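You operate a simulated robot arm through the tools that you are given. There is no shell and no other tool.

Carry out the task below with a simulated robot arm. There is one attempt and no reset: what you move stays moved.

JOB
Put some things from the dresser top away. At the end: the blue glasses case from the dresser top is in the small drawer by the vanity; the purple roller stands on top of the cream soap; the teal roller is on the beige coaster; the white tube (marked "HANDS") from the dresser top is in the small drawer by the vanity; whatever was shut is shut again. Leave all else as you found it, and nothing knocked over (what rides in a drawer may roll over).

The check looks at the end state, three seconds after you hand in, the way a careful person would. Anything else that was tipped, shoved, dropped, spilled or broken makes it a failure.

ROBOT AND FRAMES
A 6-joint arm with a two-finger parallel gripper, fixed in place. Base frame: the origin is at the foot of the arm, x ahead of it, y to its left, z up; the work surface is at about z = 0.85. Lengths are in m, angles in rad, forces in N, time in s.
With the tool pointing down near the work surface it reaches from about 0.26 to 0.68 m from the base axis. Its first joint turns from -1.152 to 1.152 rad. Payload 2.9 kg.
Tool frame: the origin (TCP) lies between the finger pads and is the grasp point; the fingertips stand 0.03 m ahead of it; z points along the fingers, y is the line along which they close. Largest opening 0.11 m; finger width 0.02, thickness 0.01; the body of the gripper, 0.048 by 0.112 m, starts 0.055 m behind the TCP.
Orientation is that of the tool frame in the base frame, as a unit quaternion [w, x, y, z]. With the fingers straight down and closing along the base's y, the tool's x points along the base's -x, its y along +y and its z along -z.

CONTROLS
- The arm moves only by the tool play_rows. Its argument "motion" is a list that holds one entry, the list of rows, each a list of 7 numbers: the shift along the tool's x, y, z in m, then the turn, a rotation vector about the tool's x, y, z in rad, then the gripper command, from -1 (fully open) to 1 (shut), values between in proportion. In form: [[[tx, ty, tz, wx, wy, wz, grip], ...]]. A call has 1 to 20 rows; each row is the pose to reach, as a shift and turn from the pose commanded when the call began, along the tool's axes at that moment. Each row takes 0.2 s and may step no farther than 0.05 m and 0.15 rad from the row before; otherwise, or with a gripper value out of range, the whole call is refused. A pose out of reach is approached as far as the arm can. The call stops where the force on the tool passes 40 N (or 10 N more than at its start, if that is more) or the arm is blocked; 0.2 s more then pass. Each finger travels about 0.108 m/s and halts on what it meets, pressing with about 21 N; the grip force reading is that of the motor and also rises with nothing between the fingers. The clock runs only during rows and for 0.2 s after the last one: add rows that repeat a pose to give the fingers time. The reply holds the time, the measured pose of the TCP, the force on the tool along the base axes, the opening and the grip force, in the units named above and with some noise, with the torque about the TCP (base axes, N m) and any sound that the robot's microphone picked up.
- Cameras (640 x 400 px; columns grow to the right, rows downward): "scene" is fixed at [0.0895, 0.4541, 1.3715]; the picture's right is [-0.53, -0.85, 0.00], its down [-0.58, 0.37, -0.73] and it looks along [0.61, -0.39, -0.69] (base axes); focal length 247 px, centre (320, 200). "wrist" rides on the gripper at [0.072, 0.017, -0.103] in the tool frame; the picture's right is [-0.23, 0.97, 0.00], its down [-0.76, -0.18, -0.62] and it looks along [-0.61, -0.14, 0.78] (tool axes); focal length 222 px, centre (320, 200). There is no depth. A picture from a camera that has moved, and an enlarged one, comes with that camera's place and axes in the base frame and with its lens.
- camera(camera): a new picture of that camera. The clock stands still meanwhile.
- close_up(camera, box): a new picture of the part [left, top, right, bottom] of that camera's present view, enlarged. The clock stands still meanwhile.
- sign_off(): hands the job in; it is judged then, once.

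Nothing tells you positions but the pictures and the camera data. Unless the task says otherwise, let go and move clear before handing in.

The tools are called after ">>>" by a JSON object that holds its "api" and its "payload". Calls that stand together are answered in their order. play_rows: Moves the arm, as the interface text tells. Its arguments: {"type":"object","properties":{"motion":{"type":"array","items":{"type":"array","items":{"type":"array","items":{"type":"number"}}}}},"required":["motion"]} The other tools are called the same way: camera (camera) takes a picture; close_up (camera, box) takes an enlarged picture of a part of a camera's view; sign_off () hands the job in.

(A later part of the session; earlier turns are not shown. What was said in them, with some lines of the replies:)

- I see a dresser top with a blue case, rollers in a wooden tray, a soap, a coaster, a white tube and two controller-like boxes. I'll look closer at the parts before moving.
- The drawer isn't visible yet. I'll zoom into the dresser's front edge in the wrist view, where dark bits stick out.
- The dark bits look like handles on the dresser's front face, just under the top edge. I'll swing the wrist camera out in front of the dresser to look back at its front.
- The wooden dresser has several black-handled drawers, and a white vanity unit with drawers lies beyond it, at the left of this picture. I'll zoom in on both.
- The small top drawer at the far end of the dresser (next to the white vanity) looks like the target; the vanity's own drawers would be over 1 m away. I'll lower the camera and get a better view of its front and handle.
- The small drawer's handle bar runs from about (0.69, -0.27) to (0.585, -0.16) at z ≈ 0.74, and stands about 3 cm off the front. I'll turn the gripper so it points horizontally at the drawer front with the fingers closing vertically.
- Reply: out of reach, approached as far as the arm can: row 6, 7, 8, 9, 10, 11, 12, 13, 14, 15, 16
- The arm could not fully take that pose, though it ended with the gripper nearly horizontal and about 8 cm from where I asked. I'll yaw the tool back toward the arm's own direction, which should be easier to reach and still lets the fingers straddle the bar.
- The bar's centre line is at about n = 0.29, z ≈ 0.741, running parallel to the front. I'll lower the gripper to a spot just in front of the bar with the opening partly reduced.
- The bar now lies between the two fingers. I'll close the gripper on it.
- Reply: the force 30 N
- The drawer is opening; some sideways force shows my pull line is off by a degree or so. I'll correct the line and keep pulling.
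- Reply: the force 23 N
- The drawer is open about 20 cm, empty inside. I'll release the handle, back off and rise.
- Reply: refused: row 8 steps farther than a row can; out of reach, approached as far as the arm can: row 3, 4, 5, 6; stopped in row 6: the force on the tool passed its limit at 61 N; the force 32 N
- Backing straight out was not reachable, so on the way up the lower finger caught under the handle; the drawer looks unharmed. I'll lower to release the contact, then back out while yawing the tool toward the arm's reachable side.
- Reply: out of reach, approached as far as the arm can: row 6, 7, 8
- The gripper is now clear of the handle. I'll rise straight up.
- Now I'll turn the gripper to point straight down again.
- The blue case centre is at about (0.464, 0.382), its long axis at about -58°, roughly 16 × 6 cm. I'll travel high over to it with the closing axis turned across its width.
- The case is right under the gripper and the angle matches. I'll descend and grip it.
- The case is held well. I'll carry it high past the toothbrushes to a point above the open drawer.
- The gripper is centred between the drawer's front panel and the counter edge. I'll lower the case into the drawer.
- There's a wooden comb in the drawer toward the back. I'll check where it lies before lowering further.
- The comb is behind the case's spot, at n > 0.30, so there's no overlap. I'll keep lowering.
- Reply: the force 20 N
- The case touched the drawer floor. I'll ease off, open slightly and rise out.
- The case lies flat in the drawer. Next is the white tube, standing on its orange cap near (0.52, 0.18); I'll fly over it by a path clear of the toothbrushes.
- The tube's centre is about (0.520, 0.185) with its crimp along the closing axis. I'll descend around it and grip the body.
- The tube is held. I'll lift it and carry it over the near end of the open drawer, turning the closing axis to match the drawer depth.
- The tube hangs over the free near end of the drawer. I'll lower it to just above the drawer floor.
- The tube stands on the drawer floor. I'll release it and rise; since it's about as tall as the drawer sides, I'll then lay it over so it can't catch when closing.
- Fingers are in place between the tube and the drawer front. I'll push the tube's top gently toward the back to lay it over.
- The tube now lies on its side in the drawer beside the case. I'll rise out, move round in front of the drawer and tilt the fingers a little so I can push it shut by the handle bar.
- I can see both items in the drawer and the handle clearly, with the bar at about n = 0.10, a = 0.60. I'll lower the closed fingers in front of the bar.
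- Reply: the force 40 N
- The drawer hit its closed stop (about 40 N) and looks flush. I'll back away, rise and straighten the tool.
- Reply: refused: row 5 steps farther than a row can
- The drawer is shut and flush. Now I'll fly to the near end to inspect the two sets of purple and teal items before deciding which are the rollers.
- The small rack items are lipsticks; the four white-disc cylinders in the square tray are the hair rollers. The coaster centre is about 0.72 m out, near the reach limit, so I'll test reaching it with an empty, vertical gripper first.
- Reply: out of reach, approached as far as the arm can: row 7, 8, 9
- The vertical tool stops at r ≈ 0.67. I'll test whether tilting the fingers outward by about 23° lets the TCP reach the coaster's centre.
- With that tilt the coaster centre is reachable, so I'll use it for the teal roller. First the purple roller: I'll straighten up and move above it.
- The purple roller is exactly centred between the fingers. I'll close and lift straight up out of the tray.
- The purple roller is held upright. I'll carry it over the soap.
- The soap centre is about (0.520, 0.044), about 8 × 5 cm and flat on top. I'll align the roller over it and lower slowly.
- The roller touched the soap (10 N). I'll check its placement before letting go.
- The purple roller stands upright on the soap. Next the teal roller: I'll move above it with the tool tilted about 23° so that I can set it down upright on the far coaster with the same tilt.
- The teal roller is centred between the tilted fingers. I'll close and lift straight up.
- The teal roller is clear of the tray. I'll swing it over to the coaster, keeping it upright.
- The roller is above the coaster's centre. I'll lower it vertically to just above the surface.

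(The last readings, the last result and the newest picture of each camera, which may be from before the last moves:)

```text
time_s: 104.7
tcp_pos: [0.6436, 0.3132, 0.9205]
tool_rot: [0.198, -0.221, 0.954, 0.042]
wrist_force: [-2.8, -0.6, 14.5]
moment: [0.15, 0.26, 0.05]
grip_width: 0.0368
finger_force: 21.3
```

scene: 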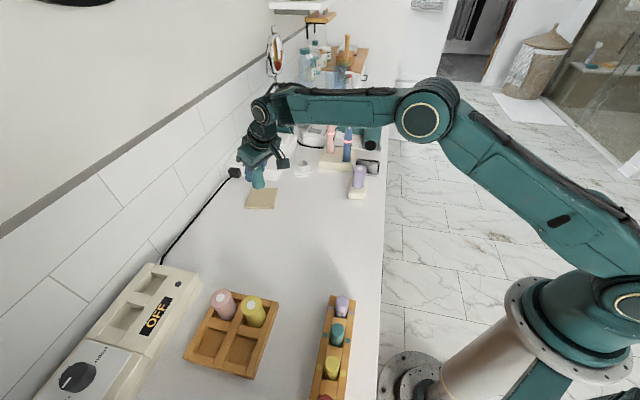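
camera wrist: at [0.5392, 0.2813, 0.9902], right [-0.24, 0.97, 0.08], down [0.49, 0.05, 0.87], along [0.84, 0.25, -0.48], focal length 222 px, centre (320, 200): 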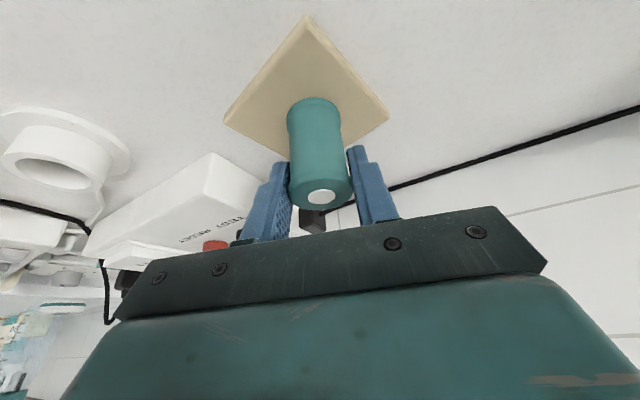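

>>> {"api": "play_rows", "payload": {"motion": [[[-0.0006, 0, -0.0014, 0, 0, 0, 0.25], [-0.0006, 0, -0.0014, 0, 0, 0, 0.1], [-0.0006, 0, -0.0014, 0, 0, 0, -0.05], [-0.0006, 0, -0.0014, 0, 0, 0, -0.05], [-0.0006, 0, -0.0014, 0, 0, 0, -0.05]]]}}

>>> {"api": "close_up", "payload": {"camera": "scene", "box": [220, 140, 310, 230]}}

>>> {"api": "camera", "payload": {"camera": "wrist"}}

```text
time_s: 105.9
tcp_pos: [0.6437, 0.3123, 0.9194]
tool_rot: [0.195, -0.22, 0.955, 0.042]
wrist_force: [-0.3, -0.4, 0.4]
moment: [0.04, 0.0, -0.01]
grip_width: 0.0579
finger_force: 0.0
```

```text
4.44 times, centred on (265, 185) of scene
camera zoom: at [0.0895, 0.4541, 1.3715], right [-0.53, -0.85, 0.0], down [-0.58, 0.37, -0.73], along [0.61, -0.39, -0.69], focal length 1097 px, centre (564, 267)
```

zoom: 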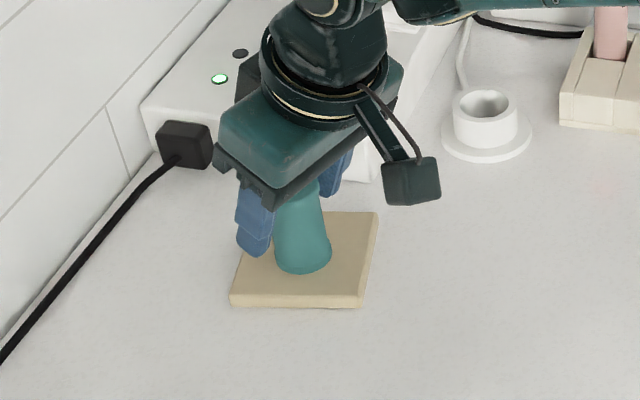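

```text
taken
camera wrist: at [0.5386, 0.2807, 0.9863], right [-0.24, 0.97, 0.08], down [0.49, 0.05, 0.87], along [0.84, 0.25, -0.48], focal length 222 px, centre (320, 200)
```

wrist: 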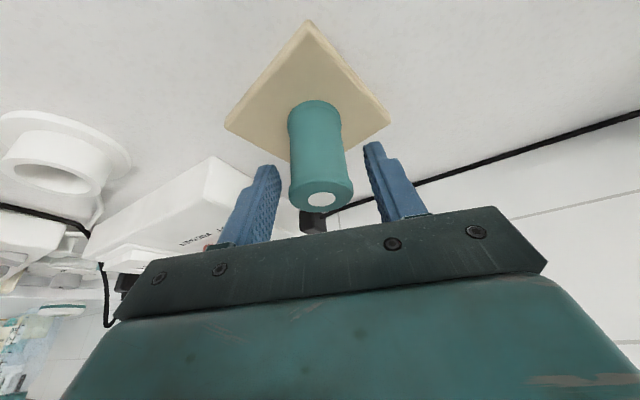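

The teal roller stands freely on the coaster. I'll rise straight up and then draw back toward the start pose.

>>> {"api": "play_rows", "payload": {"motion": [[[-0.0059, -0.0001, -0.0138, 0, 0, 0, -0.05], [-0.0137, -0.0003, -0.0322, 0, 0, 0, -0.05], [-0.0254, -0.0005, -0.0599, 0, 0, 0, -0.05], [-0.0391, -0.0008, -0.0921, 0, 0, 0, -0.05], [-0.0508, -0.001, -0.1197, 0, 0, 0, -0.05], [-0.0508, -0.001, -0.1197, 0, 0, 0, -0.05]]]}}

>>> {"api": "camera", "payload": {"camera": "scene"}}

>>> {"api": "camera", "payload": {"camera": "wrist"}}

```text
time_s: 107.3
tcp_pos: [0.644, 0.3121, 1.0497]
tool_rot: [0.195, -0.221, 0.955, 0.041]
wrist_force: [0.0, -0.1, -0.5]
moment: [-0.01, 0.01, -0.01]
grip_width: 0.0577
finger_force: 0.1
```

```text
taken
```

scene: 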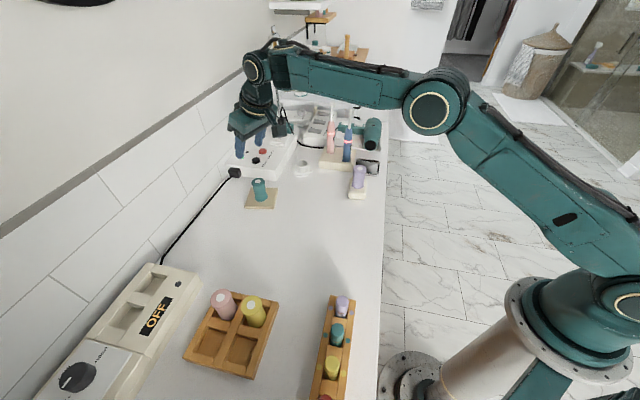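

```text
taken
camera wrist: at [0.5395, 0.2808, 1.1167], right [-0.24, 0.97, 0.08], down [0.49, 0.05, 0.87], along [0.84, 0.25, -0.48], focal length 222 px, centre (320, 200)
```

wrist: 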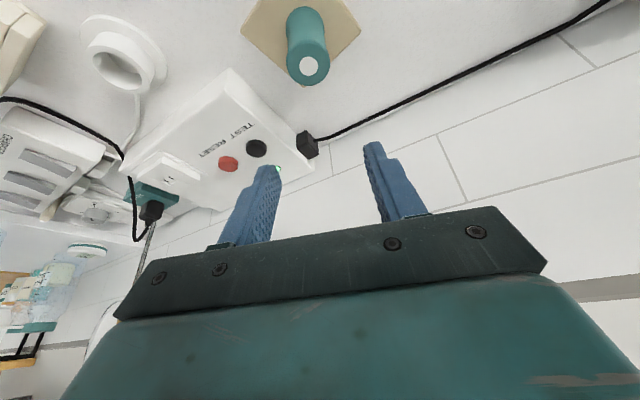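

>>> {"api": "play_rows", "payload": {"motion": [[[0.0279, -0.0139, -0.0226, 0.0114, 0.0491, 0.056, -0.05], [0.0557, -0.0278, -0.0451, 0.0227, 0.0983, 0.1119, -0.3], [0.0836, -0.0417, -0.0677, 0.0341, 0.1474, 0.1679, -0.6], [0.1115, -0.0556, -0.0902, 0.0454, 0.1966, 0.2239, -1], [0.1393, -0.0695, -0.1128, 0.0568, 0.2457, 0.2798, -1], [0.1672, -0.0834, -0.1353, 0.0681, 0.2948, 0.3358, -1], [0.195, -0.0973, -0.1579, 0.0795, 0.344, 0.3917, -1], [0.2229, -0.1112, -0.1804, 0.0908, 0.3931, 0.4477, -1], [0.2229, -0.1112, -0.1804, 0.0908, 0.3931, 0.4477, -1]]]}}

>>> {"api": "camera", "payload": {"camera": "scene"}}

>>> {"api": "camera", "payload": {"camera": "wrist"}}

```text
time_s: 109.3
tcp_pos: [0.4446, 0.0949, 1.128]
tool_rot: [0.002, 0.002, 1.0, -0.003]
wrist_force: [0.0, -1.1, 0.4]
moment: [-0.03, 0.02, 0.04]
grip_width: 0.1102
finger_force: 0.1
```

```text
taken
```

scene: 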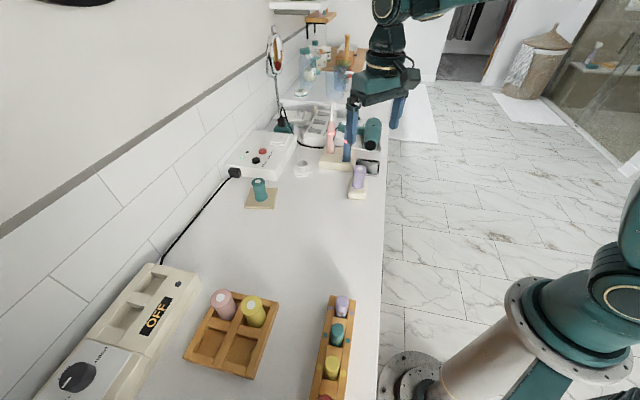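

```text
taken
camera wrist: at [0.371, 0.1113, 1.2308], right [0.23, 0.97, 0.0], down [0.76, -0.18, 0.63], along [0.61, -0.15, -0.78], focal length 222 px, centre (320, 200)
```

wrist: 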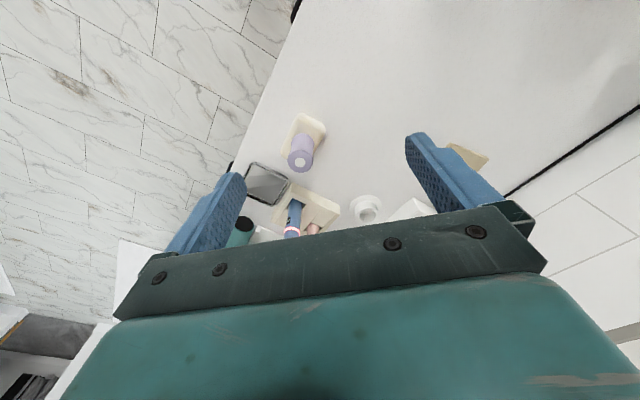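

Everything on the top looks right. I'll take one more look at the dresser front to confirm the drawer is still fully shut.

>>> {"api": "play_rows", "payload": {"motion": [[[0, -0.041, 0, 0, 0, -0.115, -1], [0, -0.082, 0, 0, 0, -0.23, -1], [0, -0.123, 0, 0, 0, -0.345, -1], [0, -0.165, 0, 0, 0, -0.46, -1], [0, -0.206, 0, 0, 0, -0.575, -1], [0, -0.247, 0, 0, 0, -0.69, -1], [0, -0.289, 0, 0, 0, -0.8, -1], [0, -0.289, 0, 0, 0, -0.8, -1]]]}}

>>> {"api": "camera", "payload": {"camera": "wrist"}}

>>> {"api": "close_up", "payload": {"camera": "wrist", "box": [180, 30, 640, 200]}}

>>> {"api": "close_up", "payload": {"camera": "scene", "box": [220, 100, 400, 215]}}

>>> {"api": "close_up", "payload": {"camera": "scene", "box": [160, 260, 380, 400]}}

```text
time_s: 111.1
tcp_pos: [0.4439, -0.1977, 1.1309]
tool_rot: [0.001, -0.39, 0.921, -0.004]
wrist_force: [-0.7, -0.6, -0.1]
moment: [0.0, 0.0, 0.0]
grip_width: 0.1101
finger_force: 0.0
```

```text
taken
camera wrist: at [0.38, -0.2374, 1.234], right [-0.54, 0.84, -0.01], down [0.66, 0.43, 0.62], along [0.53, 0.33, -0.78], focal length 222 px, centre (320, 200)
```

wrist: 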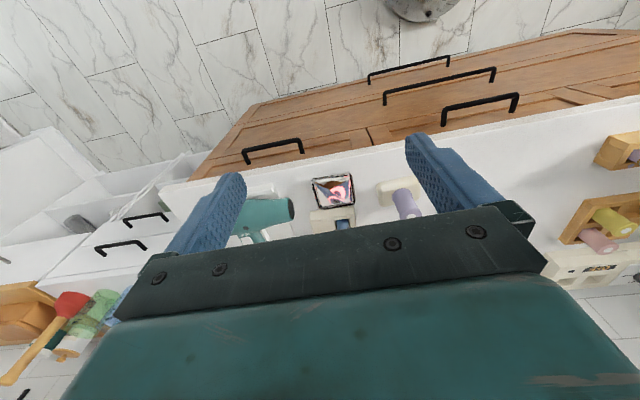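

```text
1.39 times, centred on (410, 115) of wrist
camera zoom: at [0.38, -0.2374, 1.234], right [-0.54, 0.84, -0.01], down [0.66, 0.43, 0.62], along [0.53, 0.33, -0.78], focal length 309 px, centre (195, 318)
```

zoom: 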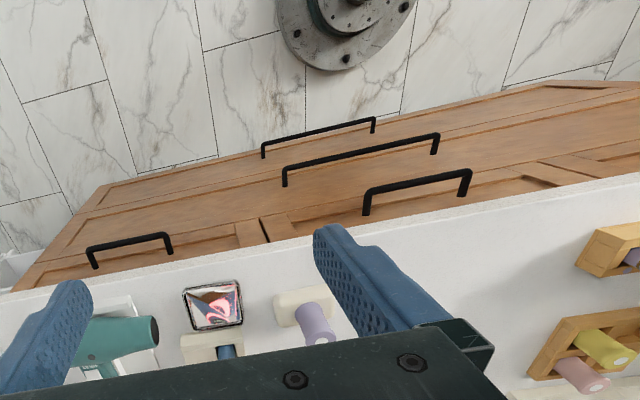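

```text
3.48 times, centred on (310, 158) of scene
camera zoom: at [0.0896, 0.4541, 1.3715], right [-0.53, -0.85, 0.0], down [-0.58, 0.37, -0.73], along [0.61, -0.39, -0.69], focal length 859 px, centre (355, 348)
```

zoom: 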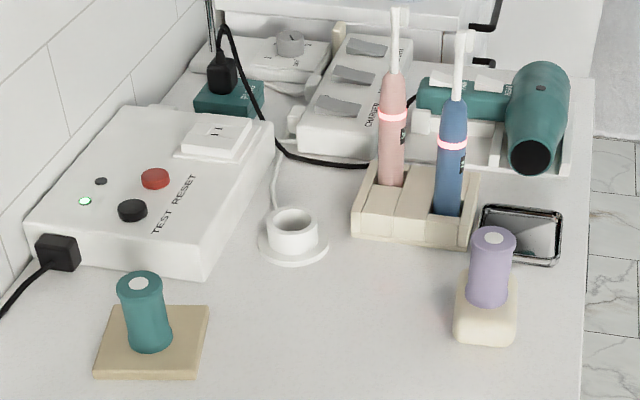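

```text
2.86 times, centred on (270, 330) of scene
camera zoom: at [0.0896, 0.4541, 1.3715], right [-0.53, -0.85, 0.0], down [-0.58, 0.37, -0.73], along [0.61, -0.39, -0.69], focal length 706 px, centre (463, -171)
```

zoom: 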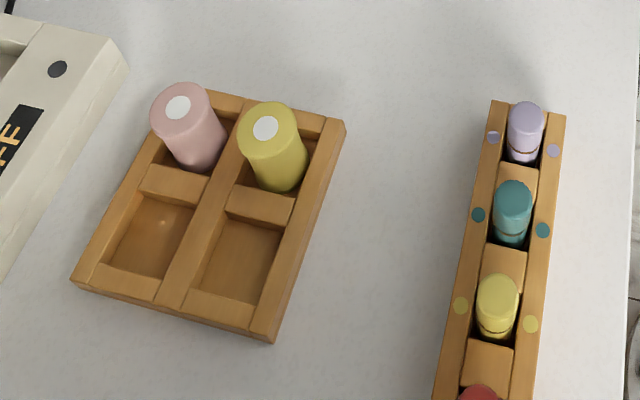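

The final views show what was asked: the teal roller stands on the coaster, the purple roller stands on the soap, and the drawer with the case and tube inside is shut flush. The tray, lipsticks and everything else haven't moved, and the arm is clear, so I'm handing in.

>>> {"api": "sign_off", "payload": {}}

```text
The job is handed in.
```

I finished all four moves and handed the job in. In the last camera views everything was where you asked, and the arm was clear.

- **Glasses case and tube:** the blue case lies flat in the small drawer nearest the vanity, with the white "HANDS" tube next to it. I laid the tube on its side because, standing up, it was about as tall as the drawer walls and could have caught when closing. A wooden comb was already at the back of the drawer; I left it there.
- **Drawer:** I pushed it shut until it hit its stop. In the last view the front is flush, as it was at the start.
- **Rollers:** the purple one stands upright on the cream soap, and the teal one stands on the beige coaster. I took "rollers" to mean the hair rollers in the square tray, not the small purple and teal lipsticks in the narrow rack.
- **Handle bump:** while I was backing away from the open drawer, a finger caught under its handle and the arm stopped at 61 N. I saw no damage, and the drawer slid normally afterwards.

The other items on the dresser top look unmoved, and nothing there is knocked over.
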